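You operate a simulated robot arm through the tools that you are given. There is no shell and no other tool. Be economical: measure what you need, move in short steps, check, and stop when the job is done.

You are at the controls of a simulated two-armed robot. One attempt, no reset.

TASK
On the top of the grey bench, fold the blue cloth in half.

The check looks at the end state, three seconds after you hand in, the way a careful person would. Anything else that was tipped, shoved, dropped, spilled or broken makes it a failure. Flat cloth is picked up by pressing the open fingertips on it (5 to 10 N) and closing them slowly along it; thin cloth reads only 2 to 8 mm in the jaws.

THE ROBOT
Two 7-joint arms with two-finger parallel grippers on one trunk, on a base that drives. Base frame: it is fixed to the floor where the robot stands at the start and does not move with it; the origin is under the middle of the robot, x ahead of it, y to its left, z up; the surface under the hand at the start is at about z = 860. Units: mm, rad, N and s.
The left shoulder is at the start at [218, 171, 1027], the right one opposite. Places, roughly: top of the grey bench [1100, -100, 900]. Payload 4.4 kg a hand.
Tool frame (each hand has its own): the origin (TCP) lies between the finger pads and is the grasp point; the fingertips stand 23 mm ahead of it; z points along the fingers, y is the line along which they close. Largest opening 94 mm; finger width 38, thickness 10; the body of the gripper, 54 by 96 mm, starts 39 mm behind the TCP.
Orientation is that of the tool frame in the base frame, as a unit quaternion [x, y, z, w]. With the fingers straight down and closing along the base's y, the tool's x points along the base's -x, its y along +y and its z along -z.

THE INTERFACE
- The arms move only by the tool move_arm. It takes "left_deltas", "right_deltas" or both (then of equal length, played together; a hand with none holds still); each is a list that holds one entry, the list of rows, each a list of 7 numbers: the shift along the base's x, y, z in units of 25 mm (1.0 is 25 mm), then the turn, a rotation vector about the base's x, y, z in units of 5 degrees (1.0 is 5 degrees), then the finger opening in mm, from 0 to 94. In form: [[[tx, ty, tz, rx, ry, rz, hand], ...]]. A call has 1 to 8 rows; each row shifts and turns the commanded pose from where the row before left it. A call with a number of a shift or a turn outside -1 to 1 is refused whole. Each row takes 0.2 s and may step no farther than 50 mm and 0.15 rad from the row before; otherwise, or with a gripper value out of range, the whole call is refused. A pose out of reach is approached as far as the arm can. The call stops where the force on the tool passes 40 N (or 10 N more than at its start, if that is more) or the arm is blocked; 0.2 s more then pass. Each finger travels about 72 mm/s and halts on what it meets, pressing with about 36 N; the grip force reading is that of the motor and also rises with nothing between the fingers. The clock runs only during rows and for 0.2 s after the last one: add rows that do not move to give the fingers time. The reply holds the time, the measured pose of the TCP, the force on the tool along the base axes, the opening and the grip force, in the units named above and with some noise, with the torque about the TCP (base axes, N m) and any sound that the robot's microphone picked up.
- Cameras (640 x 400 px; columns grow to the right, rows downward): "scene" is now at [352.6, 9.2, 1148.4]; the picture's right is [0.13, -0.99, 0.00], its down [-0.65, -0.09, -0.76] and it looks along [0.75, 0.10, -0.65] (base axes); focal length 214 px, centre (320, 200). "left" rides on the left gripper at [86, -16, -74] in its tool frame; the picture's right is [0.18, 0.98, 0.00], its down [-0.58, 0.11, -0.81] and it looks along [-0.79, 0.15, 0.59] (tool axes); focal length 243 px, centre (320, 200). "right" rides on the right gripper at [86, 16, -74] in its tool frame; the picture's right is [-0.18, 0.98, 0.00], its down [-0.58, -0.11, -0.81] and it looks along [-0.79, -0.15, 0.59] (tool axes); focal length 243 px, centre (320, 200). There is no depth. A picture from a camera that has moved, and an enlarged one, comes with that camera's place and axes in the base frame and with its lens. The place of the scene camera against the robot may be out by one fixed shift of up to 12 mm in any direction.
- snapshot(camera): a new picture of that camera. It takes no simulated time.
- raise_lower(by): slides the trunk up (or, below 0, down) by that many mm; the arms and the scene camera ride with it, the base frame stays. It gives what a move gives, with no picture.
- base_move(legs): drives the robot by 1 to 6 legs, each [ahead, left, turn to the left] in mm, mm and rad, along the robot's own axes; the way and the turn of a leg run together, so that a leg with both is an arc; at most 1500 mm and 3.142 rad a leg. The arms and the cameras ride along, it lands a little off, and it stops where it bumps. It gives what a move gives.
- turn_head(pan, tilt): turns the head with the scene camera to pan (to the left, within 1.396 rad either way) and tilt (down, from -0.506 to 1.204), counted from straight ahead of the robot. It gives what a move gives.
- zoom(camera, box): a new picture of the part [left, top, right, bottom] of that camera's present view, enlarged. It takes no simulated time.
- close_job(): hands the job in; it is judged then, once.

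Go step by step. Nothing tells you exact positions but the pictures and the camera data: compare them with the known pose of the tool, close in by small moves and look again before you grip or let go. The budget is 120 turns and 100 pictures, counting those below and the enlarged ones. Unless the task says otherwise, let go and move clear before handing in.

The tools are called after "Call:" as a command line: name --argument value ..., lists and objects as JSON in quotes. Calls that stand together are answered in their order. move_arm: Moves the arms, as the interface text tells. Its arguments: {"type":"object","properties":{"left_deltas":{"type":"array"},"right_deltas":{"type":"array"}},"required":[]} The other tools are called the same way: raise_lower (by) slides the trunk up or down; base_move (legs) drives the base; turn_head (pan, tilt) turns the head that bears the scene camera; snapshot (camera) takes a picture; zoom (camera, box) takes an enlarged picture of a part of a camera's view; close_job () hands the job in.

At the start:

```text
t: 0.0
left_tool_pos: [474.4, 289.2, 1102.2]
left_tool_rot: [0.0, 1.0, 0.0, 0.001]
left_ft_force: [0.4, 0.0, 0.1]
left_ft_torque: [0.02, 0.01, 0.0]
left_gripper_width: 94.1
left_grip_force: 0.0
right_tool_pos: [437.3, -142.4, 1095.9]
right_tool_rot: [0.0, 1.0, 0.0, 0.0]
right_ft_force: [-0.1, 0.4, -0.5]
right_ft_torque: [0.0, 0.01, -0.03]
right_gripper_width: 94.0
right_grip_force: 0.0
trunk travel left (down, up): [-50.0, 338.0]
robot x, y, heading: [-2.0, 4.9, 0.0]
head pan, tilt: [0.131, 0.712]
```

scene: 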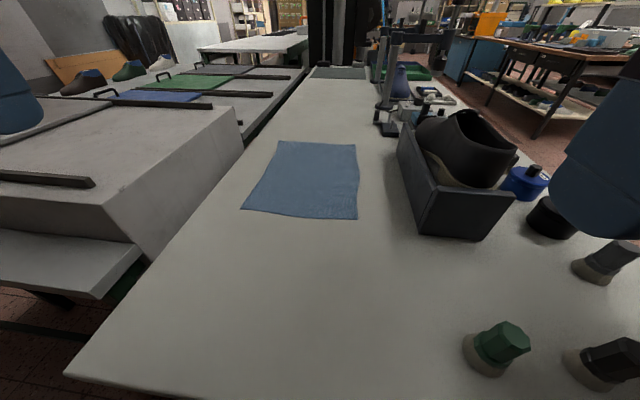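
right: 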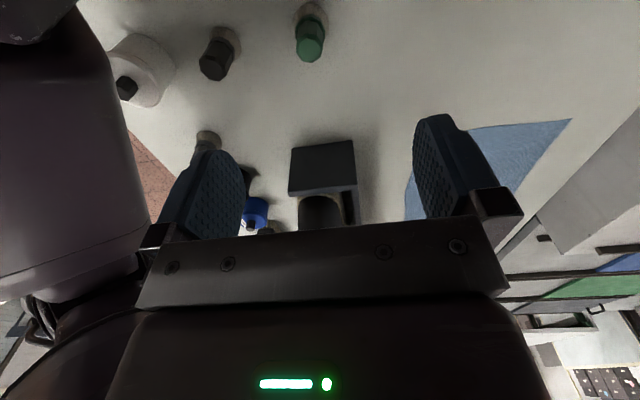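
left: 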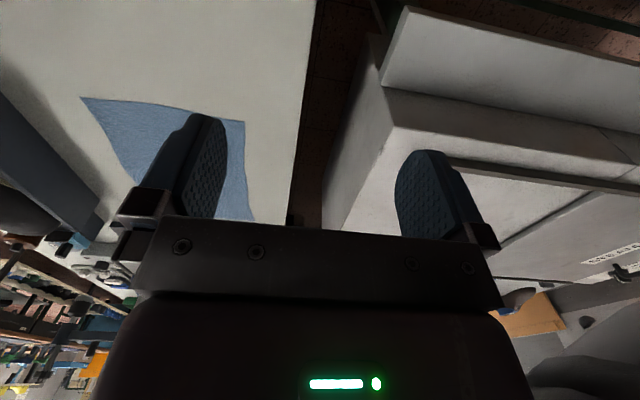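

The blue cloth covers about x 633–936, y −20–200, with the shoe box close on its right (wall at y≈−130). I plan to fold the far edge towards me, so I'll raise the trunk to keep the right arm above the shoe and then move the hands out over the far corners.

Call:
raise_lower --by 120

Call:
move_arm --left_deltas '[[[1, -0.5, 0, 0, 0, 0, 60], [1, -0.5, 0, 0, 0, 0, 60], [1, -0.5, 0, 0, 0, 0, 60], [1, -0.5, 0, 0, 0, 0, 60], [1, -0.5, 0, 0, 0, 0, 60], [1, -0.5, 0, 0, 0, 0, 60], [1, -0.5, 0, 0, 0, 0, 60], [1, -0.5, 0, 0, 0, 0, 60]]]' --right_deltas '[[[1, 0.7, 0, 0, 0, 0, 60], [1, 0.7, 0, 0, 0, 0, 60], [1, 0.7, 0, 0, 0, 0, 60], [1, 0.7, 0, 0, 0, 0, 60], [1, 0.7, 0, 0, 0, 0, 60], [1, 0.7, 0, 0, 0, 0, 60], [1, 0.7, 0, 0, 0, 0, 60], [1, 0.7, 0, 0, 0, 0, 60]]]'

Call:
snapshot --camera "scene"

```text
t: 1.5
left_tool_pos: [476.4, 290.3, 1219.5]
left_tool_rot: [0.0, 1.0, 0.0, -0.002]
left_ft_force: [0.3, -0.4, -0.3]
left_ft_torque: [-0.02, -0.01, -0.01]
left_gripper_width: 94.0
left_grip_force: 0.0
right_tool_pos: [438.9, -142.0, 1213.9]
right_tool_rot: [0.0, 1.0, 0.0, -0.003]
right_ft_force: [0.4, -0.5, -0.4]
right_ft_torque: [0.01, -0.03, 0.0]
right_gripper_width: 93.8
right_grip_force: 0.1
trunk travel left (down, up): [-170.0, 218.0]
robot x, y, heading: [1.4, -0.3, -0.001]
head pan, tilt: [0.131, 0.712]
```

```text
t: 3.3
left_tool_pos: [675.3, 188.7, 1220.7]
left_tool_rot: [0.0, 1.0, 0.0, -0.001]
left_ft_force: [-0.5, -0.1, 0.2]
left_ft_torque: [0.02, 0.04, -0.01]
left_gripper_width: 60.1
left_grip_force: 0.1
right_tool_pos: [637.9, -1.5, 1215.7]
right_tool_rot: [0.0, 1.0, 0.0, 0.0]
right_ft_force: [0.4, 0.2, 0.0]
right_ft_torque: [-0.02, 0.01, 0.0]
right_gripper_width: 59.8
right_grip_force: 0.0
trunk travel left (down, up): [-170.0, 218.0]
robot x, y, heading: [2.2, -1.5, 0.001]
head pan, tilt: [0.131, 0.712]
```

```text
96 pictures are left
camera scene: at [236.6, 9.3, 1296.0], right [0.13, -0.99, 0.0], down [-0.65, -0.09, -0.76], along [0.75, 0.1, -0.65], focal length 214 px, centre (320, 200)
```

scene: 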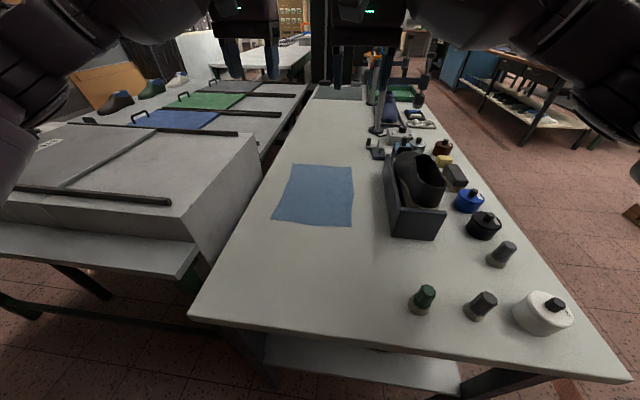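

The corner positions agree with the first picture, and the arms are well above everything. I'll move further out and begin lowering.

Call:
move_arm --left_deltas '[[[1, -0.1, 0, 0, 0, 0, 50], [1, -0.1, 0, 0, 0, 0, 50], [1, 0, 0, 0, 0, 0, 50], [1, 0, 0, 0, 0, 0, 50], [1, 0, -1, 0, 0, 0, 50], [1, 0, -1, 0, 0, 0, 50], [1, 0, -1, 0, 0, 0, 50], [1, 0, -1, 0, 0, 0, 50]]]' --right_deltas '[[[1, 0.1, 0, 0, 0, 0, 50], [1, 0.1, 0, 0, 0, 0, 50], [1, 0.1, 0, 0, 0, 0, 50], [1, 0, 0, 0, 0, 0, 50], [1, 0, -1, 0, 0, 0, 50], [1, 0, -1, 0, 0, 0, 50], [1, 0, -1, 0, 0, 0, 50], [1, 0, -1, 0, 0, 0, 50]]]'

Call:
move_arm --left_deltas '[[[0.5, 0, -1, 0, 0, 0, 50], [0.5, 0, -1, 0, 0, 0, 50], [0.2, 0, -1, 0, 0, 0, 50], [0, 0, -1, 0, 0, 0, 50]]]' --right_deltas '[[[1, 0, -1, 0, 0, 0, 50], [1, 0, -1, 0, 0, 0, 50], [1, 0, -1, 0, 0, 0, 50], [0, 0, -1, 0, 0, 0, 50]]]'

Call:
snapshot --camera "scene"

Call:
snapshot --camera "right"

Call:
snapshot --camera "left"

```text
t: 5.1
left_tool_pos: [868.1, 193.5, 1122.0]
left_tool_rot: [0.0, 1.0, 0.0, 0.0]
left_ft_force: [0.6, 0.7, 0.5]
left_ft_torque: [-0.09, 0.01, -0.01]
left_gripper_width: 49.9
left_grip_force: 0.0
left hand out of reach, approached as far as the arm can: row 8
right_tool_pos: [827.2, 9.1, 1116.5]
right_tool_rot: [-0.004, 1.0, -0.003, 0.001]
right_ft_force: [-0.3, 0.5, 1.4]
right_ft_torque: [0.01, 0.02, -0.02]
right_gripper_width: 50.0
right_grip_force: 0.0
right hand out of reach, approached as far as the arm can: row 8
trunk travel left (down, up): [-170.0, 218.0]
robot x, y, heading: [-0.5, 1.1, 0.003]
head pan, tilt: [0.131, 0.712]
```

```text
t: 6.1
left_tool_pos: [875.6, 194.3, 1019.5]
left_tool_rot: [0.0, 1.0, -0.001, -0.001]
left_ft_force: [0.5, 0.7, 0.0]
left_ft_torque: [-0.01, 0.05, 0.01]
left_gripper_width: 50.0
left_grip_force: 0.1
left hand out of reach, approached as far as the arm can: row 1, 2, 3
right_tool_pos: [846.6, -20.0, 1013.3]
right_tool_rot: [0.001, 1.0, 0.0, -0.001]
right_ft_force: [-0.5, 1.2, 0.3]
right_ft_torque: [0.0, 0.05, -0.06]
right_gripper_width: 50.1
right_grip_force: 0.0
right hand out of reach, approached as far as the arm can: row 1, 2, 3
trunk travel left (down, up): [-170.0, 218.0]
robot x, y, heading: [-0.3, 1.7, -0.001]
head pan, tilt: [0.131, 0.712]
```

```text
95 pictures are left
camera scene: at [237.0, 10.3, 1295.7], right [0.13, -0.99, 0.0], down [-0.65, -0.09, -0.76], along [0.75, 0.1, -0.65], focal length 214 px, centre (320, 200)
```

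scene: 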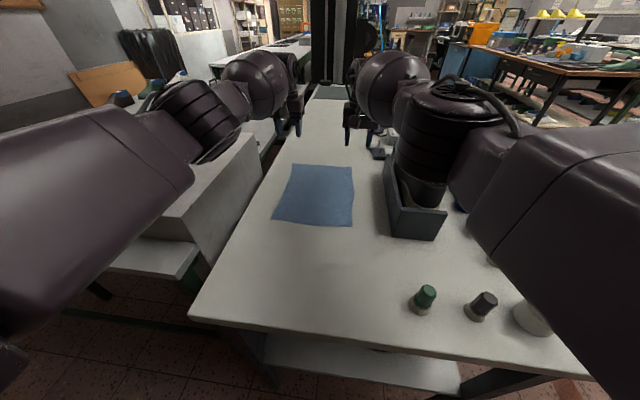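

```text
94 pictures are left
camera right: at [759.4, -3.6, 1087.6], right [0.18, 0.98, 0.0], down [0.58, -0.11, 0.81], along [0.79, -0.15, -0.59], focal length 243 px, centre (320, 200)
```

right: 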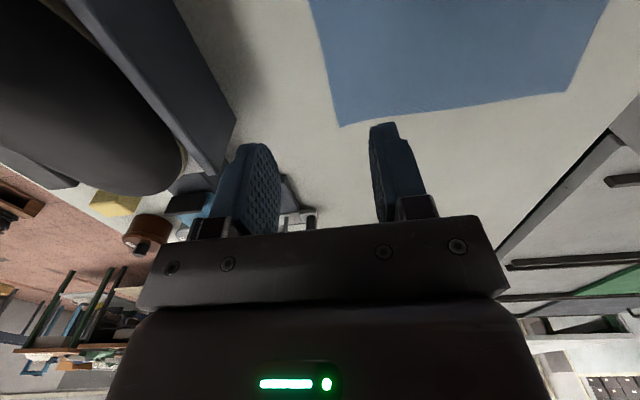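

```text
93 pictures are left
camera left: at [791.0, 178.3, 1093.9], right [-0.18, 0.98, 0.0], down [0.58, 0.11, 0.81], along [0.79, 0.15, -0.59], focal length 243 px, centre (320, 200)
```

left: 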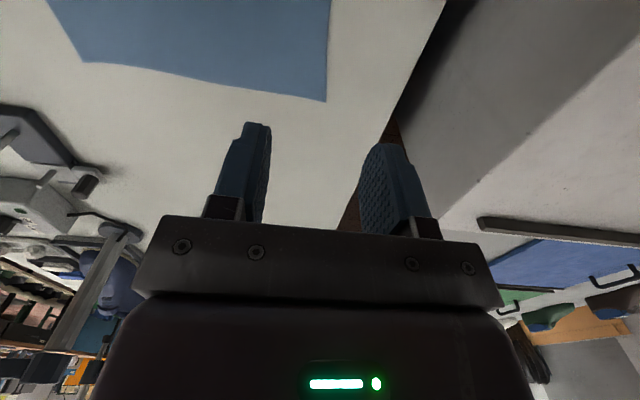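

Far corners come out at about (928, −10) and (928, 208) from both wrist cameras. With the hands lower the reach should improve, so I'll lower them in place and check the room around the shoe.

Call:
move_arm --left_deltas '[[[0.5, -0.1, -0.8, 0, 0, 0, 40], [0.5, -0.1, -0.8, 0, 0, 0, 40], [0.5, 0, -0.8, 0, 0, 0, 40]]]' --right_deltas '[[[0.5, 0.1, -0.8, 0, 0, 0, 40], [0.5, 0.1, -0.8, 0, 0, 0, 40], [0.5, 0, -0.8, 0, 0, 0, 40]]]'

Call:
snapshot --camera "scene"

Call:
snapshot --camera "right"

```text
t: 6.9
left_tool_pos: [875.1, 193.3, 958.9]
left_tool_rot: [0.0, 1.0, -0.001, 0.0]
left_ft_force: [1.0, 0.2, -0.7]
left_ft_torque: [-0.05, 0.02, 0.04]
left_gripper_width: 39.9
left_grip_force: 0.1
left hand out of reach, approached as far as the arm can: row 1, 2, 3
right_tool_pos: [842.9, -18.3, 968.6]
right_tool_rot: [0.0, 1.0, 0.0, -0.001]
right_ft_force: [0.3, 0.0, -0.3]
right_ft_torque: [-0.01, 0.01, -0.01]
right_gripper_width: 39.9
right_grip_force: 0.0
right hand out of reach, approached as far as the arm can: row 1, 2, 3
trunk travel left (down, up): [-170.0, 218.0]
robot x, y, heading: [0.7, -0.9, -0.002]
head pan, tilt: [0.131, 0.712]
```

```text
92 pictures are left
camera scene: at [236.9, 9.1, 1295.9], right [0.13, -0.99, 0.0], down [-0.65, -0.09, -0.76], along [0.75, 0.1, -0.65], focal length 214 px, centre (320, 200)
```

scene: 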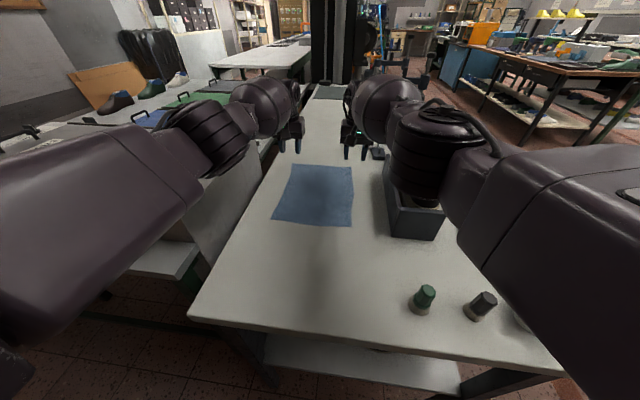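

```text
91 pictures are left
camera right: at [756.1, -1.0, 1042.9], right [0.18, 0.98, 0.0], down [0.58, -0.11, 0.81], along [0.79, -0.15, -0.59], focal length 243 px, centre (320, 200)
```

right: 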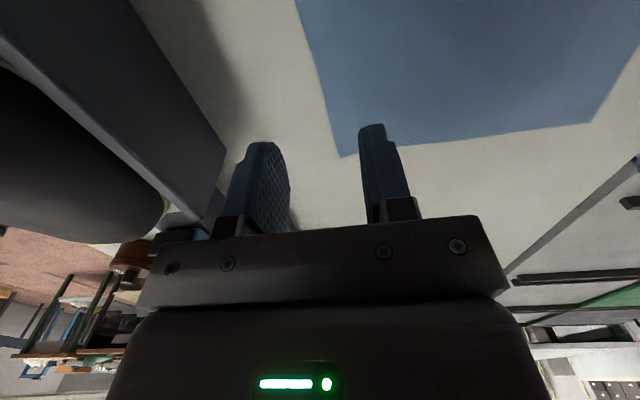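

The right elbow is low over the shoe and both hands fall short of the far edge. I'll lift and retract the arms, then tilt the head down to see how much room the base has to move.

Call:
move_arm --left_deltas '[[[-1, 0, 1, 0, 0, 0, 40], [-1, 0, 1, 0, 0, 0, 40], [-1, 0, 1, 0, 0, 0, 40], [-1, 0, 1, 0, 0, 0, 40], [-1, 0, 1, 0, 0, 0, 40], [-1, 0, 1, 0, 0, 0, 40], [-1, 0, 1, 0, 0, 0, 40], [-1, 0, 0, 0, 0, 0, 40]]]' --right_deltas '[[[-1, 0, 1, 0, 0, 0, 40], [-1, 0, 1, 0, 0, 0, 40], [-1, 0, 1, 0, 0, 0, 40], [-1, 0, 1, 0, 0, 0, 40], [-1, 0, 1, 0, 0, 0, 40], [-1, 0, 1, 0, 0, 0, 40], [-1, 0, 1, 0, 0, 0, 40], [-1, 0, 0, 0, 0, 0, 40]]]'

Call:
turn_head --pan 0.4 --tilt 1.2

Call:
snapshot --camera "scene"

```text
t: 8.7
left_tool_pos: [673.1, 193.6, 1134.1]
left_tool_rot: [0.0, 1.0, 0.0, 0.0]
left_ft_force: [0.6, 0.2, 0.2]
left_ft_torque: [0.02, 0.0, -0.01]
left_gripper_width: 40.1
left_grip_force: 0.0
right_tool_pos: [687.6, -7.1, 1136.4]
right_tool_rot: [0.001, 1.0, 0.0, 0.0]
right_ft_force: [0.0, 0.0, 0.4]
right_ft_torque: [0.0, 0.0, -0.05]
right_gripper_width: 40.2
right_grip_force: 0.0
right hand out of reach, approached as far as the arm can: row 1, 2, 3
trunk travel left (down, up): [-170.0, 218.0]
robot x, y, heading: [0.2, -1.7, -0.004]
head pan, tilt: [0.131, 0.712]
```

```text
t: 9.6
left_tool_pos: [674.5, 194.2, 1136.1]
left_tool_rot: [0.0, 1.0, 0.0, 0.0]
left_ft_force: [-0.2, -0.6, 0.5]
left_ft_torque: [0.0, 0.01, 0.02]
left_gripper_width: 40.0
left_grip_force: 0.0
right_tool_pos: [688.5, -5.8, 1136.1]
right_tool_rot: [0.0, 1.0, 0.0, 0.0]
right_ft_force: [0.0, 0.9, 0.5]
right_ft_torque: [-0.05, -0.02, 0.02]
right_gripper_width: 39.9
right_grip_force: 0.0
trunk travel left (down, up): [-170.0, 218.0]
robot x, y, heading: [-2.6, -2.1, 0.003]
head pan, tilt: [0.4, 1.201]
```

```text
90 pictures are left
camera scene: at [203.6, 19.8, 1261.4], right [0.39, -0.92, 0.0], down [-0.86, -0.36, -0.36], along [0.33, 0.14, -0.93], focal length 214 px, centre (320, 200)
```

scene: 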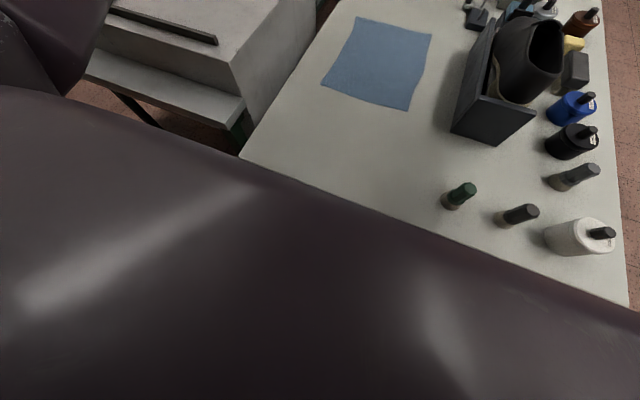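

The torso leans back as it rises, which explains the lost reach. I'll shift the base left 120 mm so the cloth is centred and the right arm clears the box, then bring the trunk down again.

Call:
base_move --legs '[[0, 120, 0]]'

Call:
raise_lower --by -90

Call:
turn_head --pan -0.05 --tilt 0.75

Call:
snapshot --camera "scene"

```text
t: 11.3
left_tool_pos: [673.4, 314.0, 1134.1]
left_tool_rot: [-0.001, 1.0, -0.001, 0.0]
left_ft_force: [0.4, 0.4, -0.2]
left_ft_torque: [-0.01, 0.02, 0.0]
left_gripper_width: 40.1
left_grip_force: 0.1
right_tool_pos: [688.3, 114.6, 1135.2]
right_tool_rot: [-0.001, 1.0, 0.0, 0.0]
right_ft_force: [-0.6, 0.4, -0.7]
right_ft_torque: [-0.01, -0.01, 0.02]
right_gripper_width: 39.6
right_grip_force: 0.1
trunk travel left (down, up): [-170.0, 218.0]
robot x, y, heading: [3.4, 122.2, -0.001]
head pan, tilt: [0.4, 1.201]
```

```text
t: 12.6
left_tool_pos: [671.6, 312.9, 1047.9]
left_tool_rot: [0.0, 1.0, 0.0, 0.003]
left_ft_force: [-0.5, 0.6, 0.1]
left_ft_torque: [0.0, -0.02, 0.05]
left_gripper_width: 40.1
left_grip_force: 0.1
right_tool_pos: [686.8, 113.2, 1049.3]
right_tool_rot: [-0.001, 1.0, -0.001, 0.003]
right_ft_force: [-1.0, 0.0, 1.2]
right_ft_torque: [-0.01, -0.02, -0.03]
right_gripper_width: 40.1
right_grip_force: 0.1
trunk travel left (down, up): [-80.0, 308.0]
robot x, y, heading: [0.2, 114.3, 0.001]
head pan, tilt: [0.4, 1.201]
```

```text
t: 13.5
left_tool_pos: [673.9, 313.2, 1044.2]
left_tool_rot: [-0.001, 1.0, 0.0, 0.0]
left_ft_force: [-0.2, -0.4, -0.1]
left_ft_torque: [0.03, 0.0, -0.01]
left_gripper_width: 39.9
left_grip_force: 0.1
right_tool_pos: [687.4, 113.6, 1045.8]
right_tool_rot: [-0.001, 1.0, 0.0, 0.0]
right_ft_force: [0.3, 0.1, 0.3]
right_ft_torque: [-0.01, -0.02, 0.01]
right_gripper_width: 40.0
right_grip_force: 0.0
trunk travel left (down, up): [-80.0, 308.0]
robot x, y, heading: [2.5, 118.9, 0.003]
head pan, tilt: [-0.051, 0.75]
```

```text
89 pictures are left
camera scene: at [325.5, 112.8, 1183.1], right [-0.05, -1.0, 0.0], down [-0.68, 0.03, -0.73], along [0.73, -0.03, -0.68], focal length 214 px, centre (320, 200)
```

scene: 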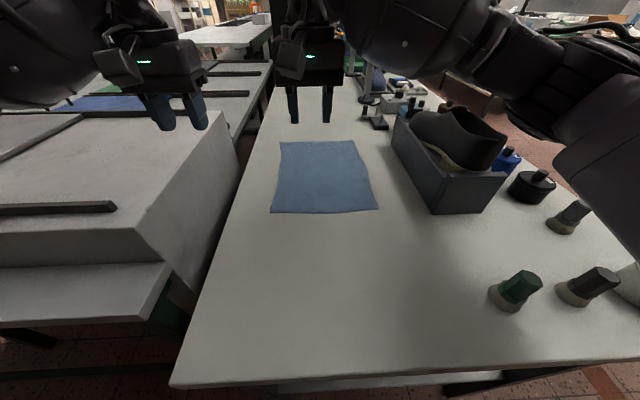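

The shoe box is undisturbed and the shift worked. I'll move the hands out above the far corners.

Call:
move_arm --left_deltas '[[[1, -0.7, 0, 0, 0, 0, 40], [1, -0.7, 0, 0, 0, 0, 40], [1, -0.7, 0, 0, 0, 0, 40], [1, -0.7, 0, 0, 0, 0, 40], [1, -0.7, 0, 0, 0, 0, 40], [1, -0.7, 0, 0, 0, 0, 40], [1, -0.7, -0.8, 0, 0, 0, 40], [1, -0.5, -0.8, 0, 0, 0, 40]]]' --right_deltas '[[[1, -0.5, 0, 0, 0, 0, 40], [1, -0.5, 0, 0, 0, 0, 40], [1, -0.5, 0, 0, 0, 0, 40], [1, -0.5, 0, 0, 0, 0, 40], [1, -0.5, 0, 0, 0, 0, 40], [1, -0.5, 0, 0, 0, 0, 40], [1, -0.5, -0.8, 0, 0, 0, 40], [1, -0.25, -0.8, 0, 0, 0, 40]]]'

Call:
snapshot --camera "scene"

```text
t: 15.3
left_tool_pos: [875.1, 177.9, 1001.7]
left_tool_rot: [-0.001, 1.0, 0.0, -0.002]
left_ft_force: [-0.1, 0.3, 0.0]
left_ft_torque: [0.03, -0.01, 0.02]
left_gripper_width: 40.0
left_grip_force: 0.0
right_tool_pos: [889.7, 19.9, 1003.5]
right_tool_rot: [-0.001, 1.0, 0.0, -0.002]
right_ft_force: [-0.8, -0.9, 0.0]
right_ft_torque: [0.04, 0.01, -0.01]
right_gripper_width: 40.0
right_grip_force: 0.0
trunk travel left (down, up): [-80.0, 308.0]
robot x, y, heading: [0.9, 119.7, 0.001]
head pan, tilt: [-0.051, 0.75]
```

```text
88 pictures are left
camera scene: at [326.7, 112.6, 1182.5], right [-0.05, -1.0, 0.0], down [-0.68, 0.03, -0.73], along [0.73, -0.04, -0.68], focal length 214 px, centre (320, 200)
```

scene: 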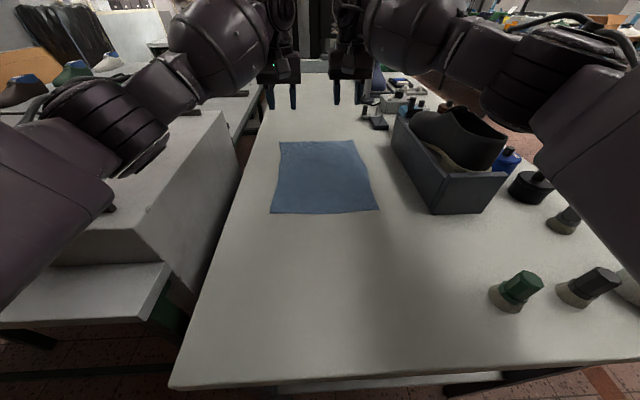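

In reach, with the right arm clear of the shoe. I'll continue to x≈926 and down to z≈920, then look.

Call:
move_arm --left_deltas '[[[0.7, 0, -0.8, 0, 0, 0, 36], [0.7, 0, -0.8, 0, 0, 0, 36], [0.6, 0, -0.8, 0, 0, 0, 36], [0, 0, -0.8, 0, 0, 0, 36]]]' --right_deltas '[[[0.5, 0, -0.8, 0, 0, 0, 36], [0.5, 0, -0.8, 0, 0, 0, 36], [0.45, 0, -0.8, 0, 0, 0, 36], [0, 0, -0.8, 0, 0, 0, 36]]]'

Call:
snapshot --camera "scene"

Call:
snapshot --camera "right"

Call:
snapshot --camera "left"

```text
t: 16.3
left_tool_pos: [925.3, 178.7, 920.8]
left_tool_rot: [0.0, 1.0, 0.0, -0.001]
left_ft_force: [0.1, -0.3, 0.0]
left_ft_torque: [-0.01, 0.05, -0.01]
left_gripper_width: 35.7
left_grip_force: 0.0
right_tool_pos: [924.5, 18.3, 924.4]
right_tool_rot: [-0.001, 1.0, 0.0, -0.001]
right_ft_force: [0.7, 0.3, -0.2]
right_ft_torque: [0.01, 0.0, -0.01]
right_gripper_width: 35.8
right_grip_force: 0.2
trunk travel left (down, up): [-80.0, 308.0]
robot x, y, heading: [-1.4, 118.9, -0.002]
head pan, tilt: [-0.051, 0.75]
```

```text
87 pictures are left
camera scene: at [327.1, 112.9, 1182.3], right [-0.05, -1.0, 0.0], down [-0.68, 0.03, -0.73], along [0.73, -0.04, -0.68], focal length 214 px, centre (320, 200)
```

scene: 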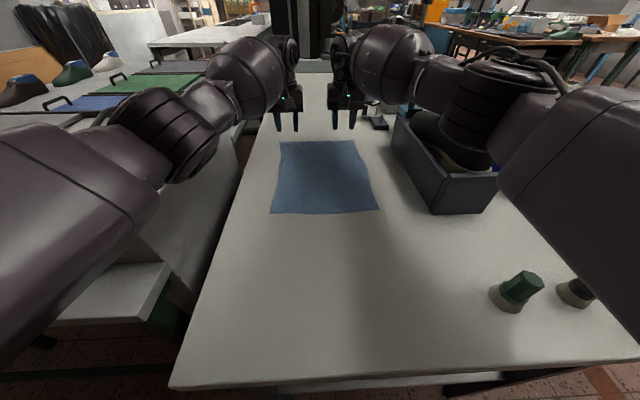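

```text
86 pictures are left
camera right: at [839.0, 36.0, 998.1], right [0.18, 0.98, 0.0], down [0.58, -0.11, 0.81], along [0.79, -0.15, -0.59], focal length 243 px, centre (320, 200)
```

right: 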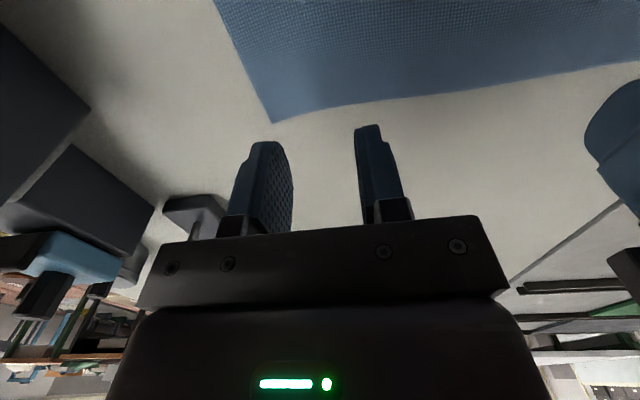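

```text
85 pictures are left
camera left: at [839.7, 162.9, 995.9], right [-0.19, 0.98, 0.0], down [0.58, 0.11, 0.81], along [0.79, 0.15, -0.59], focal length 243 px, centre (320, 200)
```

left: 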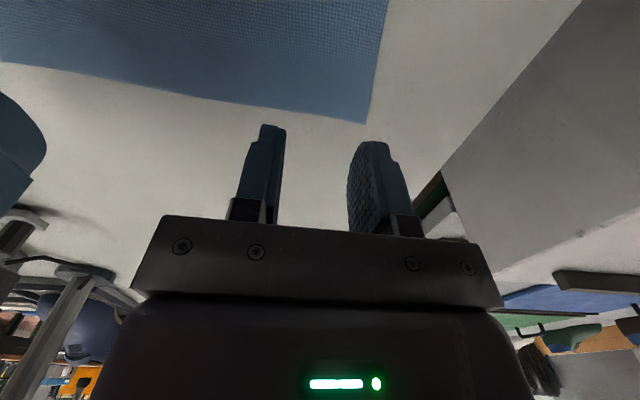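

Corners reconfirmed at (928, −12) and (929, 209), with the fingers just inside them. I'll lower gently to contact.

Call:
move_arm --left_deltas '[[[0, 0, -0.5, 0, 0, 0, 36], [0, 0, -0.4, 0, 0, 0, 36], [0, 0, -0.1, 0, 0, 0, 36], [0, 0, -0.1, 0, 0, 0, 36]]]' --right_deltas '[[[0, 0, -0.6, 0, 0, 0, 36], [0, 0, -0.4, 0, 0, 0, 36], [0, 0, -0.1, 0, 0, 0, 36], [0, 0, -0.1, 0, 0, 0, 36]]]'

```text
t: 17.3
left_tool_pos: [925.7, 178.1, 896.1]
left_tool_rot: [-0.001, 1.0, 0.0, 0.001]
left_ft_force: [-0.5, -0.4, 0.5]
left_ft_torque: [0.0, -0.01, -0.03]
left_gripper_width: 36.0
left_grip_force: 0.1
right_tool_pos: [924.8, 19.9, 894.9]
right_tool_rot: [-0.001, 1.0, 0.0, -0.001]
right_ft_force: [0.4, 0.1, 0.2]
right_ft_torque: [0.02, -0.02, 0.0]
right_gripper_width: 36.2
right_grip_force: 0.2
trunk travel left (down, up): [-80.0, 308.0]
robot x, y, heading: [-1.9, 115.8, 0.004]
head pan, tilt: [-0.051, 0.75]
```

Call:
move_arm --left_deltas '[[[0, 0, -0.1, 0, 0, 0, 36], [0, 0, -0.1, 0, 0, 0, 36], [0, 0, -0.1, 0, 0, 0, 36], [0, 0, 0, 0, 0, 0, 36]]]' --right_deltas '[[[0, 0, -0.1, 0, 0, 0, 36], [0, 0, -0.1, 0, 0, 0, 36], [0, 0, 0, 0, 0, 0, 36], [0, 0, 0, 0, 0, 0, 36]]]'

```text
t: 18.3
left_tool_pos: [923.5, 176.5, 890.4]
left_tool_rot: [-0.001, 1.0, 0.0, -0.001]
left_ft_force: [-0.8, -0.1, -0.2]
left_ft_torque: [0.0, 0.01, -0.02]
left_gripper_width: 36.1
left_grip_force: 0.1
right_tool_pos: [921.9, 20.4, 890.7]
right_tool_rot: [0.0, 1.0, -0.001, 0.0]
right_ft_force: [-0.4, 0.0, -0.3]
right_ft_torque: [-0.01, -0.03, -0.01]
right_gripper_width: 36.0
right_grip_force: 0.1
trunk travel left (down, up): [-80.0, 308.0]
robot x, y, heading: [0.9, 115.7, 0.004]
head pan, tilt: [-0.051, 0.75]
```

Not yet in contact, so I'll continue in small steps.

Call:
move_arm --left_deltas '[[[0, 0, -0.1, 0, 0, 0, 36], [0, 0, -0.08, 0, 0, 0, 36], [0, 0, 0, 0, 0, 0, 36]]]' --right_deltas '[[[0, 0, -0.1, 0, 0, 0, 36], [0, 0, -0.08, 0, 0, 0, 36], [0, 0, 0, 0, 0, 0, 36]]]'

```text
t: 19.1
left_tool_pos: [924.6, 178.5, 885.6]
left_tool_rot: [-0.002, 1.0, 0.0, 0.0]
left_ft_force: [0.9, 0.4, 0.6]
left_ft_torque: [-0.02, -0.02, -0.02]
left_gripper_width: 36.1
left_grip_force: 0.0
right_tool_pos: [923.5, 21.1, 887.5]
right_tool_rot: [-0.001, 1.0, 0.0, 0.0]
right_ft_force: [0.0, 0.2, -0.5]
right_ft_torque: [0.01, 0.02, -0.01]
right_gripper_width: 36.0
right_grip_force: 0.2
trunk travel left (down, up): [-80.0, 308.0]
robot x, y, heading: [-1.2, 118.0, 0.003]
head pan, tilt: [-0.051, 0.75]
```

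Call:
move_arm --left_deltas '[[[0, 0, -0.08, 0, 0, 0, 36], [0, 0, -0.05, 0, 0, 0, 36], [0, 0, 0, 0, 0, 0, 36]]]' --right_deltas '[[[0, 0, -0.08, 0, 0, 0, 36], [0, 0, -0.08, 0, 0, 0, 36], [0, 0, 0, 0, 0, 0, 36]]]'

```text
t: 19.9
left_tool_pos: [923.8, 179.1, 882.9]
left_tool_rot: [-0.001, 1.0, 0.0, 0.002]
left_ft_force: [1.5, 0.0, 5.9]
left_ft_torque: [0.07, 0.02, -0.02]
left_gripper_width: 36.0
left_grip_force: 0.0
right_tool_pos: [924.3, 20.4, 882.9]
right_tool_rot: [-0.001, 1.0, -0.001, 0.001]
right_ft_force: [1.0, 1.1, 1.6]
right_ft_torque: [-0.01, 0.03, 0.02]
right_gripper_width: 36.1
right_grip_force: 0.0
trunk travel left (down, up): [-80.0, 308.0]
robot x, y, heading: [1.6, 117.6, 0.003]
head pan, tilt: [-0.051, 0.75]
```

Left is pressing at 6 N; the right needs about 1.5 mm more. Then I'll close both slowly.

Call:
move_arm --right_deltas '[[[0, 0, -0.05, 0, 0, 0, 36], [0, 0, 0, 0, 0, 0, 36]]]'

```text
t: 20.5
left_tool_pos: [922.7, 178.5, 884.3]
left_tool_rot: [-0.001, 1.0, 0.0, 0.002]
left_ft_force: [1.2, -0.1, 7.3]
left_ft_torque: [0.04, 0.0, 0.01]
left_gripper_width: 36.2
left_grip_force: 0.2
right_tool_pos: [923.6, 19.0, 884.9]
right_tool_rot: [0.0, 1.0, 0.0, 0.003]
right_ft_force: [1.7, 0.5, 6.6]
right_ft_torque: [-0.12, 0.02, 0.04]
right_gripper_width: 35.9
right_grip_force: 0.0
trunk travel left (down, up): [-80.0, 308.0]
robot x, y, heading: [0.2, 117.8, 0.0]
head pan, tilt: [-0.051, 0.75]
```

Call:
move_arm --left_deltas '[[[0, 0, 0, 0, 0, 0, 32], [0, 0, 0, 0, 0, 0, 28], [0, 0, 0, 0, 0, 0, 24], [0, 0, 0, 0, 0, 0, 20], [0, 0, 0, 0, 0, 0, 16], [0, 0, 0, 0, 0, 0, 12], [0, 0, 0, 0, 0, 0, 8], [0, 0, 0, 0, 0, 0, 4]]]' --right_deltas '[[[0, 0, 0, 0, 0, 0, 32], [0, 0, 0, 0, 0, 0, 28], [0, 0, 0, 0, 0, 0, 24], [0, 0, 0, 0, 0, 0, 20], [0, 0, 0, 0, 0, 0, 16], [0, 0, 0, 0, 0, 0, 12], [0, 0, 0, 0, 0, 0, 8], [0, 0, 0, 0, 0, 0, 4]]]'

Call:
move_arm --left_deltas '[[[0, 0, 0, 0, 0, 0, 2], [0, 0, 0, 0, 0, 0, 0], [0, 0, 0, 0, 0, 0, 0]]]' --right_deltas '[[[0, 0, 0, 0, 0, 0, 2], [0, 0, 0, 0, 0, 0, 0], [0, 0, 0, 0, 0, 0, 0]]]'

Call:
snapshot --camera "right"

Call:
snapshot --camera "left"

```text
t: 22.3
left_tool_pos: [922.2, 179.1, 883.7]
left_tool_rot: [0.0, 1.0, -0.001, 0.002]
left_ft_force: [-0.3, 0.1, 7.7]
left_ft_torque: [-0.04, 0.05, -0.05]
left_gripper_width: 4.6
left_grip_force: 1.0
right_tool_pos: [922.0, 18.0, 884.3]
right_tool_rot: [0.0, 1.0, 0.0, 0.002]
right_ft_force: [-0.1, -1.8, 14.7]
right_ft_torque: [0.03, 0.06, 0.02]
right_gripper_width: 3.4
right_grip_force: 0.0
trunk travel left (down, up): [-80.0, 308.0]
robot x, y, heading: [2.3, 117.0, 0.002]
head pan, tilt: [-0.051, 0.75]
```

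```text
t: 23.1
left_tool_pos: [922.2, 179.2, 885.1]
left_tool_rot: [0.0, 1.0, 0.0, 0.001]
left_ft_force: [-0.3, -1.0, 8.8]
left_ft_torque: [-0.08, 0.01, -0.02]
left_gripper_width: 0.3
left_grip_force: 36.2
right_tool_pos: [922.0, 20.8, 884.2]
right_tool_rot: [-0.001, 1.0, 0.0, 0.002]
right_ft_force: [1.7, 1.4, 16.5]
right_ft_torque: [0.08, 0.02, -0.05]
right_gripper_width: 0.0
right_grip_force: 35.8
trunk travel left (down, up): [-80.0, 308.0]
robot x, y, heading: [-0.9, 117.4, 0.005]
head pan, tilt: [-0.051, 0.75]
```

```text
84 pictures are left
camera right: at [835.4, 37.0, 958.6], right [0.18, 0.98, 0.0], down [0.58, -0.11, 0.81], along [0.79, -0.15, -0.59], focal length 243 px, centre (320, 200)
```

right: 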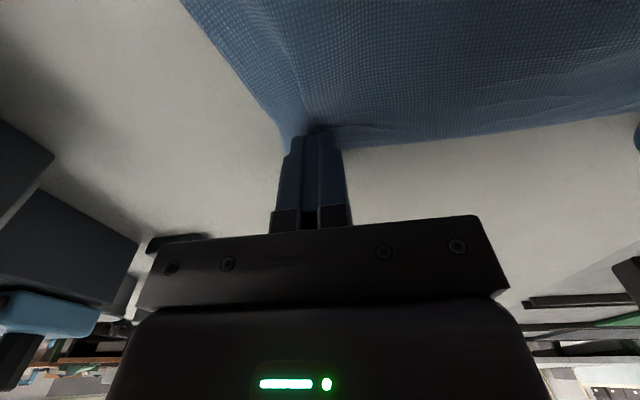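

```text
83 pictures are left
camera left: at [835.9, 163.4, 959.9], right [-0.19, 0.98, 0.0], down [0.58, 0.11, 0.81], along [0.79, 0.15, -0.59], focal length 243 px, centre (320, 200)
```

left: 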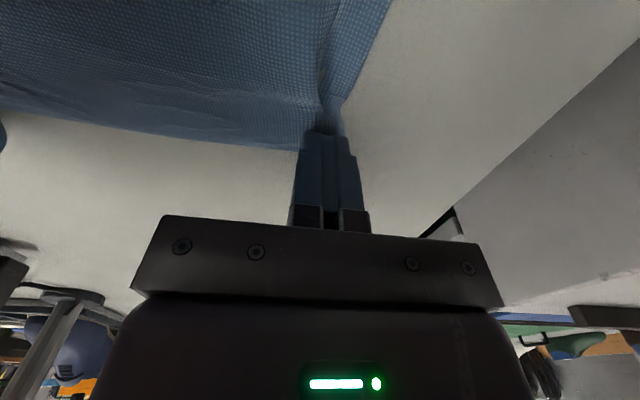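

The jaws read about 0 mm, so the hold is doubtful even though the cloth has bunched. I'll lift 25 mm and check.

Call:
move_arm --left_deltas '[[[0, 0, 0.3, 0, 0, 0, 0], [0, 0, 0.4, 0, 0, 0, 0], [0, 0, 0.5, 0, 0, 0, 0]]]' --right_deltas '[[[0, 0, 0.3, 0, 0, 0, 0], [0, 0, 0.4, 0, 0, 0, 0], [0, 0, 0.5, 0, 0, 0, 0]]]'

Call:
snapshot --camera "right"

Call:
snapshot --camera "left"

```text
t: 23.9
left_tool_pos: [923.2, 178.6, 913.1]
left_tool_rot: [-0.002, 1.0, 0.0, 0.001]
left_ft_force: [-0.2, -1.1, 0.4]
left_ft_torque: [-0.01, 0.0, 0.01]
left_gripper_width: 0.0
left_grip_force: 35.8
right_tool_pos: [923.3, 21.2, 912.7]
right_tool_rot: [-0.001, 1.0, 0.0, 0.0]
right_ft_force: [-0.6, 0.1, 0.7]
right_ft_torque: [-0.01, 0.0, -0.01]
right_gripper_width: 0.1
right_grip_force: 35.8
trunk travel left (down, up): [-80.0, 308.0]
robot x, y, heading: [1.2, 119.1, -0.003]
head pan, tilt: [-0.051, 0.75]
```

```text
82 pictures are left
camera right: at [836.5, 37.2, 986.7], right [0.18, 0.98, 0.0], down [0.58, -0.11, 0.81], along [0.79, -0.15, -0.59], focal length 243 px, centre (320, 200)
```

right: 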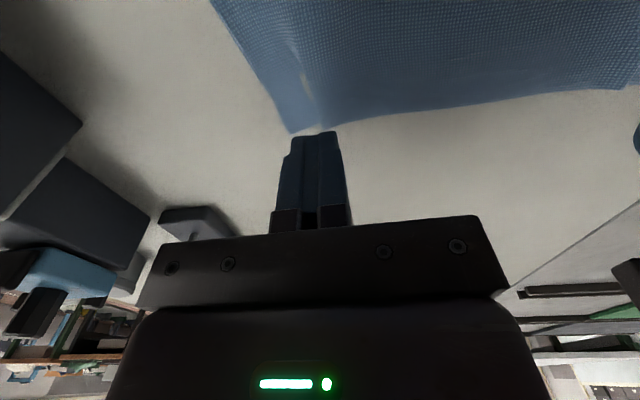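

```text
81 pictures are left
camera left: at [837.7, 163.6, 988.2], right [-0.19, 0.98, 0.0], down [0.58, 0.11, 0.81], along [0.79, 0.15, -0.59], focal length 243 px, centre (320, 200)
```

left: 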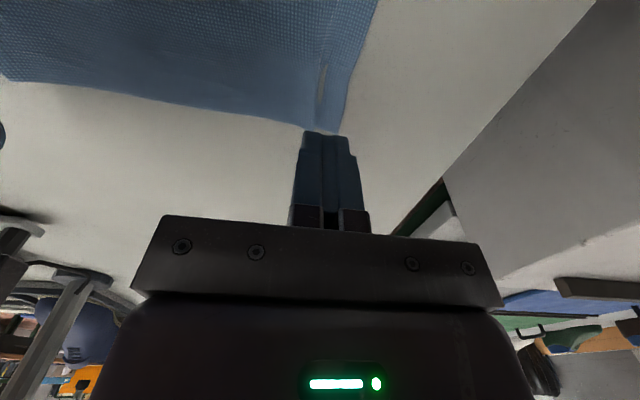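

The cloth slipped out. I'll retry with the fingers wholly on the cloth (x≈905), a little further in, and pressing harder.

Call:
move_arm --left_deltas '[[[-0.7, -0.6, 0, 0, 0, 0, 40], [0, 0, -0.4, 0, 0, 0, 40], [0, 0, -0.4, 0, 0, 0, 40], [0, 0, -0.2, 0, 0, 0, 40], [0, 0, 0, 0, 0, 0, 40]]]' --right_deltas '[[[-0.7, 0.5, 0, 0, 0, 0, 40], [0, 0, -0.4, 0, 0, 0, 40], [0, 0, -0.4, 0, 0, 0, 40], [0, 0, -0.2, 0, 0, 0, 40], [0, 0, 0, 0, 0, 0, 40]]]'

Call:
move_arm --left_deltas '[[[0, 0, -0.1, 0, 0, 0, 40], [0, 0, -0.1, 0, 0, 0, 40], [0, 0, 0, 0, 0, 0, 40]]]' --right_deltas '[[[0, 0, -0.1, 0, 0, 0, 40], [0, 0, -0.1, 0, 0, 0, 40], [0, 0, 0, 0, 0, 0, 40]]]'

```text
t: 25.1
left_tool_pos: [904.2, 164.2, 889.1]
left_tool_rot: [-0.001, 1.0, 0.001, 0.002]
left_ft_force: [-0.2, 0.6, 0.7]
left_ft_torque: [0.04, -0.03, 0.0]
left_gripper_width: 40.2
left_grip_force: 0.1
right_tool_pos: [905.8, 33.8, 889.3]
right_tool_rot: [-0.001, 1.0, 0.0, 0.002]
right_ft_force: [-0.6, -0.8, -0.7]
right_ft_torque: [0.02, -0.03, 0.02]
right_gripper_width: 40.3
right_grip_force: 0.0
trunk travel left (down, up): [-80.0, 308.0]
robot x, y, heading: [-1.3, 116.8, -0.002]
head pan, tilt: [-0.051, 0.75]
```

```text
t: 25.9
left_tool_pos: [903.0, 164.7, 885.9]
left_tool_rot: [0.0, 1.0, -0.001, 0.002]
left_ft_force: [0.7, 0.0, 2.0]
left_ft_torque: [-0.06, 0.04, -0.02]
left_gripper_width: 39.9
left_grip_force: 0.0
right_tool_pos: [905.4, 34.7, 887.2]
right_tool_rot: [-0.001, 1.0, -0.001, 0.004]
right_ft_force: [0.0, 0.4, -0.4]
right_ft_torque: [0.0, 0.0, 0.01]
right_gripper_width: 40.3
right_grip_force: 0.0
trunk travel left (down, up): [-80.0, 308.0]
robot x, y, heading: [-2.1, 121.3, -0.004]
head pan, tilt: [-0.051, 0.75]
```

Call:
move_arm --left_deltas '[[[0, 0, -0.05, 0, 0, 0, 40], [0, 0, 0, 0, 0, 0, 40]]]' --right_deltas '[[[0, 0, -0.13, 0, 0, 0, 40], [0, 0, 0, 0, 0, 0, 40]]]'

```text
t: 26.5
left_tool_pos: [904.4, 166.4, 885.5]
left_tool_rot: [0.0, 1.0, -0.001, 0.003]
left_ft_force: [0.1, 0.2, -0.1]
left_ft_torque: [0.0, -0.03, -0.03]
left_gripper_width: 40.0
left_grip_force: 0.0
right_tool_pos: [903.9, 35.3, 886.3]
right_tool_rot: [-0.002, 1.0, -0.001, 0.006]
right_ft_force: [0.2, 0.0, 0.1]
right_ft_torque: [-0.01, 0.0, -0.03]
right_gripper_width: 39.9
right_grip_force: 0.1
trunk travel left (down, up): [-80.0, 308.0]
robot x, y, heading: [-3.1, 118.5, 0.003]
head pan, tilt: [-0.051, 0.75]
```

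Call:
move_arm --left_deltas '[[[0, 0, -0.08, 0, 0, 0, 40], [0, 0, -0.05, 0, 0, 0, 40], [0, 0, 0, 0, 0, 0, 40]]]' --right_deltas '[[[0, 0, -0.08, 0, 0, 0, 40], [0, 0, -0.08, 0, 0, 0, 40], [0, 0, 0, 0, 0, 0, 40]]]'

```text
t: 27.3
left_tool_pos: [902.1, 164.5, 884.3]
left_tool_rot: [-0.001, 1.0, -0.001, 0.004]
left_ft_force: [1.5, 0.6, 8.5]
left_ft_torque: [0.2, 0.07, -0.07]
left_gripper_width: 40.2
left_grip_force: 0.2
right_tool_pos: [904.7, 36.0, 884.7]
right_tool_rot: [-0.002, 1.0, 0.0, 0.005]
right_ft_force: [-0.1, 0.4, 0.6]
right_ft_torque: [0.03, -0.01, -0.03]
right_gripper_width: 39.9
right_grip_force: 0.1
trunk travel left (down, up): [-80.0, 308.0]
robot x, y, heading: [3.2, 120.4, 0.001]
head pan, tilt: [-0.051, 0.75]
```

Call:
move_arm --left_deltas '[[[0, 0, 0, 0, 0, 0, 40], [0, 0, 0, 0, 0, 0, 40], [0, 0, 0, 0, 0, 0, 40]]]' --right_deltas '[[[0, 0, -0.06, 0, 0, 0, 40], [0, 0, -0.04, 0, 0, 0, 40], [0, 0, 0, 0, 0, 0, 40]]]'

```text
t: 28.1
left_tool_pos: [901.2, 163.8, 883.3]
left_tool_rot: [-0.001, 1.0, -0.002, 0.004]
left_ft_force: [3.8, -0.5, 12.5]
left_ft_torque: [0.31, 0.12, -0.05]
left_gripper_width: 39.8
left_grip_force: 0.0
right_tool_pos: [904.2, 36.0, 885.3]
right_tool_rot: [-0.002, 1.0, 0.0, 0.008]
right_ft_force: [1.2, 0.1, 6.4]
right_ft_torque: [0.0, 0.03, -0.02]
right_gripper_width: 39.9
right_grip_force: 0.0
trunk travel left (down, up): [-80.0, 308.0]
robot x, y, heading: [-1.9, 117.2, 0.004]
head pan, tilt: [-0.051, 0.75]
```

Call:
move_arm --left_deltas '[[[0, 0, 0.03, 0, 0, 0, 37], [0, 0, 0, 0, 0, 0, 34], [0, 0, 0, 0, 0, 0, 31], [0, 0, 0, 0, 0, 0, 28], [0, 0, 0, 0, 0, 0, 25], [0, 0, 0, 0, 0, 0, 22], [0, 0, 0, 0, 0, 0, 19], [0, 0, 0, 0, 0, 0, 16]]]' --right_deltas '[[[0, 0, 0, 0, 0, 0, 37], [0, 0, 0, 0, 0, 0, 34], [0, 0, 0, 0, 0, 0, 31], [0, 0, 0, 0, 0, 0, 28], [0, 0, 0, 0, 0, 0, 25], [0, 0, 0, 0, 0, 0, 22], [0, 0, 0, 0, 0, 0, 19], [0, 0, 0, 0, 0, 0, 16]]]'

Call:
snapshot --camera "right"

Call:
snapshot --camera "left"

```text
t: 29.9
left_tool_pos: [902.3, 165.0, 884.6]
left_tool_rot: [-0.001, 1.0, -0.001, 0.003]
left_ft_force: [-0.1, -2.5, 10.4]
left_ft_torque: [0.02, 0.11, -0.02]
left_gripper_width: 15.4
left_grip_force: 0.0
right_tool_pos: [903.5, 37.0, 883.6]
right_tool_rot: [-0.002, 1.0, 0.0, 0.008]
right_ft_force: [-0.6, -0.4, 7.7]
right_ft_torque: [0.0, 0.09, -0.03]
right_gripper_width: 15.6
right_grip_force: 0.0
trunk travel left (down, up): [-80.0, 308.0]
robot x, y, heading: [0.1, 115.8, 0.001]
head pan, tilt: [-0.051, 0.75]
```

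```text
80 pictures are left
camera right: at [816.6, 52.7, 957.2], right [0.18, 0.98, 0.0], down [0.57, -0.11, 0.82], along [0.8, -0.15, -0.58], focal length 243 px, centre (320, 200)
```

right: 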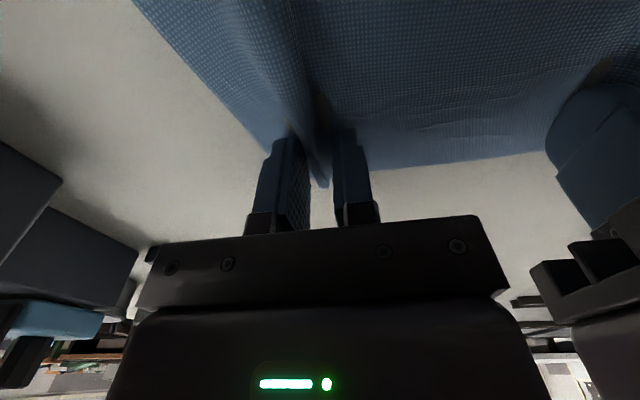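

```text
79 pictures are left
camera left: at [815.6, 149.8, 959.1], right [-0.19, 0.98, 0.0], down [0.58, 0.11, 0.81], along [0.8, 0.15, -0.59], focal length 243 px, centre (320, 200)
```

left: 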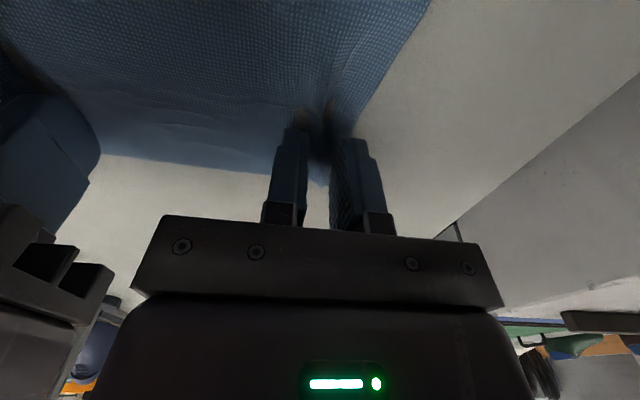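

A proper ridge has risen between the fingers of both hands. I'll finish closing.

Call:
move_arm --left_deltas '[[[0, 0, 0, 0, 0, 0, 13], [0, 0, 0, 0, 0, 0, 10], [0, 0, 0, 0, 0, 0, 7], [0, 0, 0, 0, 0, 0, 4], [0, 0, 0, 0, 0, 0, 2], [0, 0, 0, 0, 0, 0, 0], [0, 0, 0, 0, 0, 0, 0]]]' --right_deltas '[[[0, 0, 0, 0, 0, 0, 13], [0, 0, 0, 0, 0, 0, 10], [0, 0, 0, 0, 0, 0, 7], [0, 0, 0, 0, 0, 0, 4], [0, 0, 0, 0, 0, 0, 2], [0, 0, 0, 0, 0, 0, 0], [0, 0, 0, 0, 0, 0, 0]]]'

Call:
snapshot --camera "right"

Call:
snapshot --camera "left"

```text
t: 31.5
left_tool_pos: [902.1, 165.3, 884.3]
left_tool_rot: [-0.001, 1.0, -0.002, 0.004]
left_ft_force: [-1.5, -4.6, 16.2]
left_ft_torque: [-0.14, -0.09, -0.01]
left_gripper_width: 1.8
left_grip_force: 36.1
right_tool_pos: [903.3, 36.2, 884.3]
right_tool_rot: [-0.003, 1.0, 0.0, 0.008]
right_ft_force: [2.1, 4.4, 7.7]
right_ft_torque: [0.11, -0.02, 0.0]
right_gripper_width: 6.0
right_grip_force: 35.8
trunk travel left (down, up): [-80.0, 308.0]
robot x, y, heading: [0.8, 117.4, 0.0]
head pan, tilt: [-0.051, 0.75]
```

```text
78 pictures are left
camera right: at [816.3, 52.6, 957.3], right [0.18, 0.98, 0.0], down [0.57, -0.11, 0.82], along [0.8, -0.15, -0.58], focal length 243 px, centre (320, 200)
```

right: 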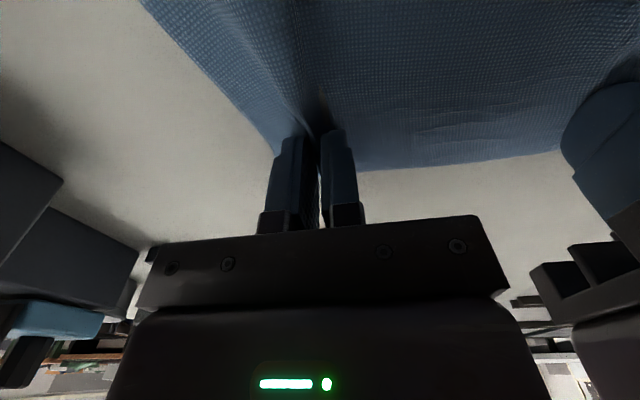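

```text
77 pictures are left
camera left: at [815.4, 149.5, 959.9], right [-0.19, 0.98, 0.0], down [0.57, 0.11, 0.81], along [0.8, 0.15, -0.59], focal length 243 px, centre (320, 200)
```

left: 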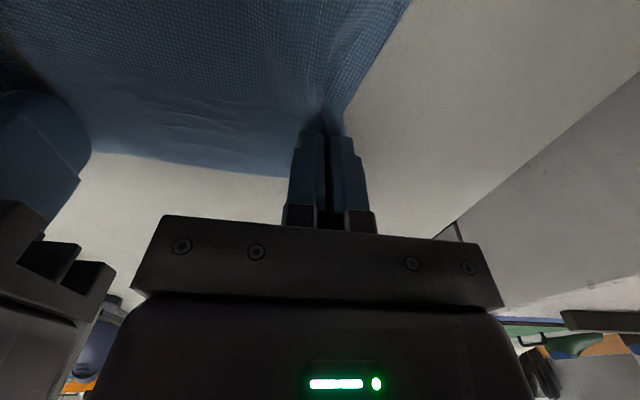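

Right holds (6 mm) and left is marginal (1.8 mm). I'll lift a little to test.

Call:
move_arm --left_deltas '[[[0, 0, 0.3, 0, 0, 0, 0], [0, 0, 0.4, 0, 0, 0, 0], [0, 0, 0.4, 0, 0, 0, 0]]]' --right_deltas '[[[0, 0, 0.3, 0, 0, 0, 0], [0, 0, 0.4, 0, 0, 0, 0], [0, 0, 0.4, 0, 0, 0, 0]]]'

Call:
snapshot --camera "right"

Call:
snapshot --camera "left"

```text
t: 32.3
left_tool_pos: [906.1, 164.0, 899.4]
left_tool_rot: [0.0, 1.0, 0.0, -0.003]
left_ft_force: [-0.1, -3.6, 0.1]
left_ft_torque: [-0.1, 0.01, -0.03]
left_gripper_width: 1.8
left_grip_force: 35.8
right_tool_pos: [905.8, 30.9, 891.3]
right_tool_rot: [-0.001, 1.0, 0.0, -0.004]
right_ft_force: [0.2, 5.1, 0.3]
right_ft_torque: [0.08, 0.05, 0.02]
right_gripper_width: 5.8
right_grip_force: 35.3
trunk travel left (down, up): [-80.0, 308.0]
robot x, y, heading: [0.4, 116.1, -0.001]
head pan, tilt: [-0.051, 0.75]
```

```text
76 pictures are left
camera right: at [820.4, 47.3, 966.2], right [0.18, 0.98, 0.0], down [0.59, -0.11, 0.8], along [0.79, -0.15, -0.6], focal length 243 px, centre (320, 200)
```

right: 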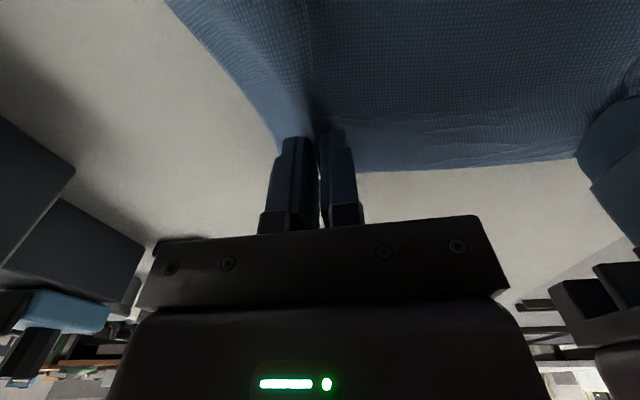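

```text
75 pictures are left
camera left: at [820.3, 147.6, 974.4], right [-0.18, 0.98, 0.0], down [0.59, 0.11, 0.8], along [0.79, 0.15, -0.6], focal length 243 px, centre (320, 200)
```

left: 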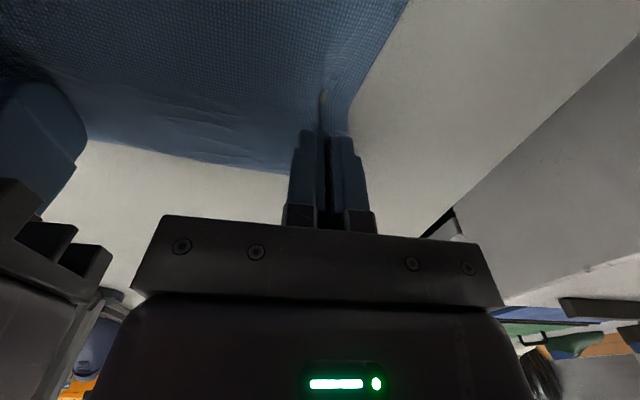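

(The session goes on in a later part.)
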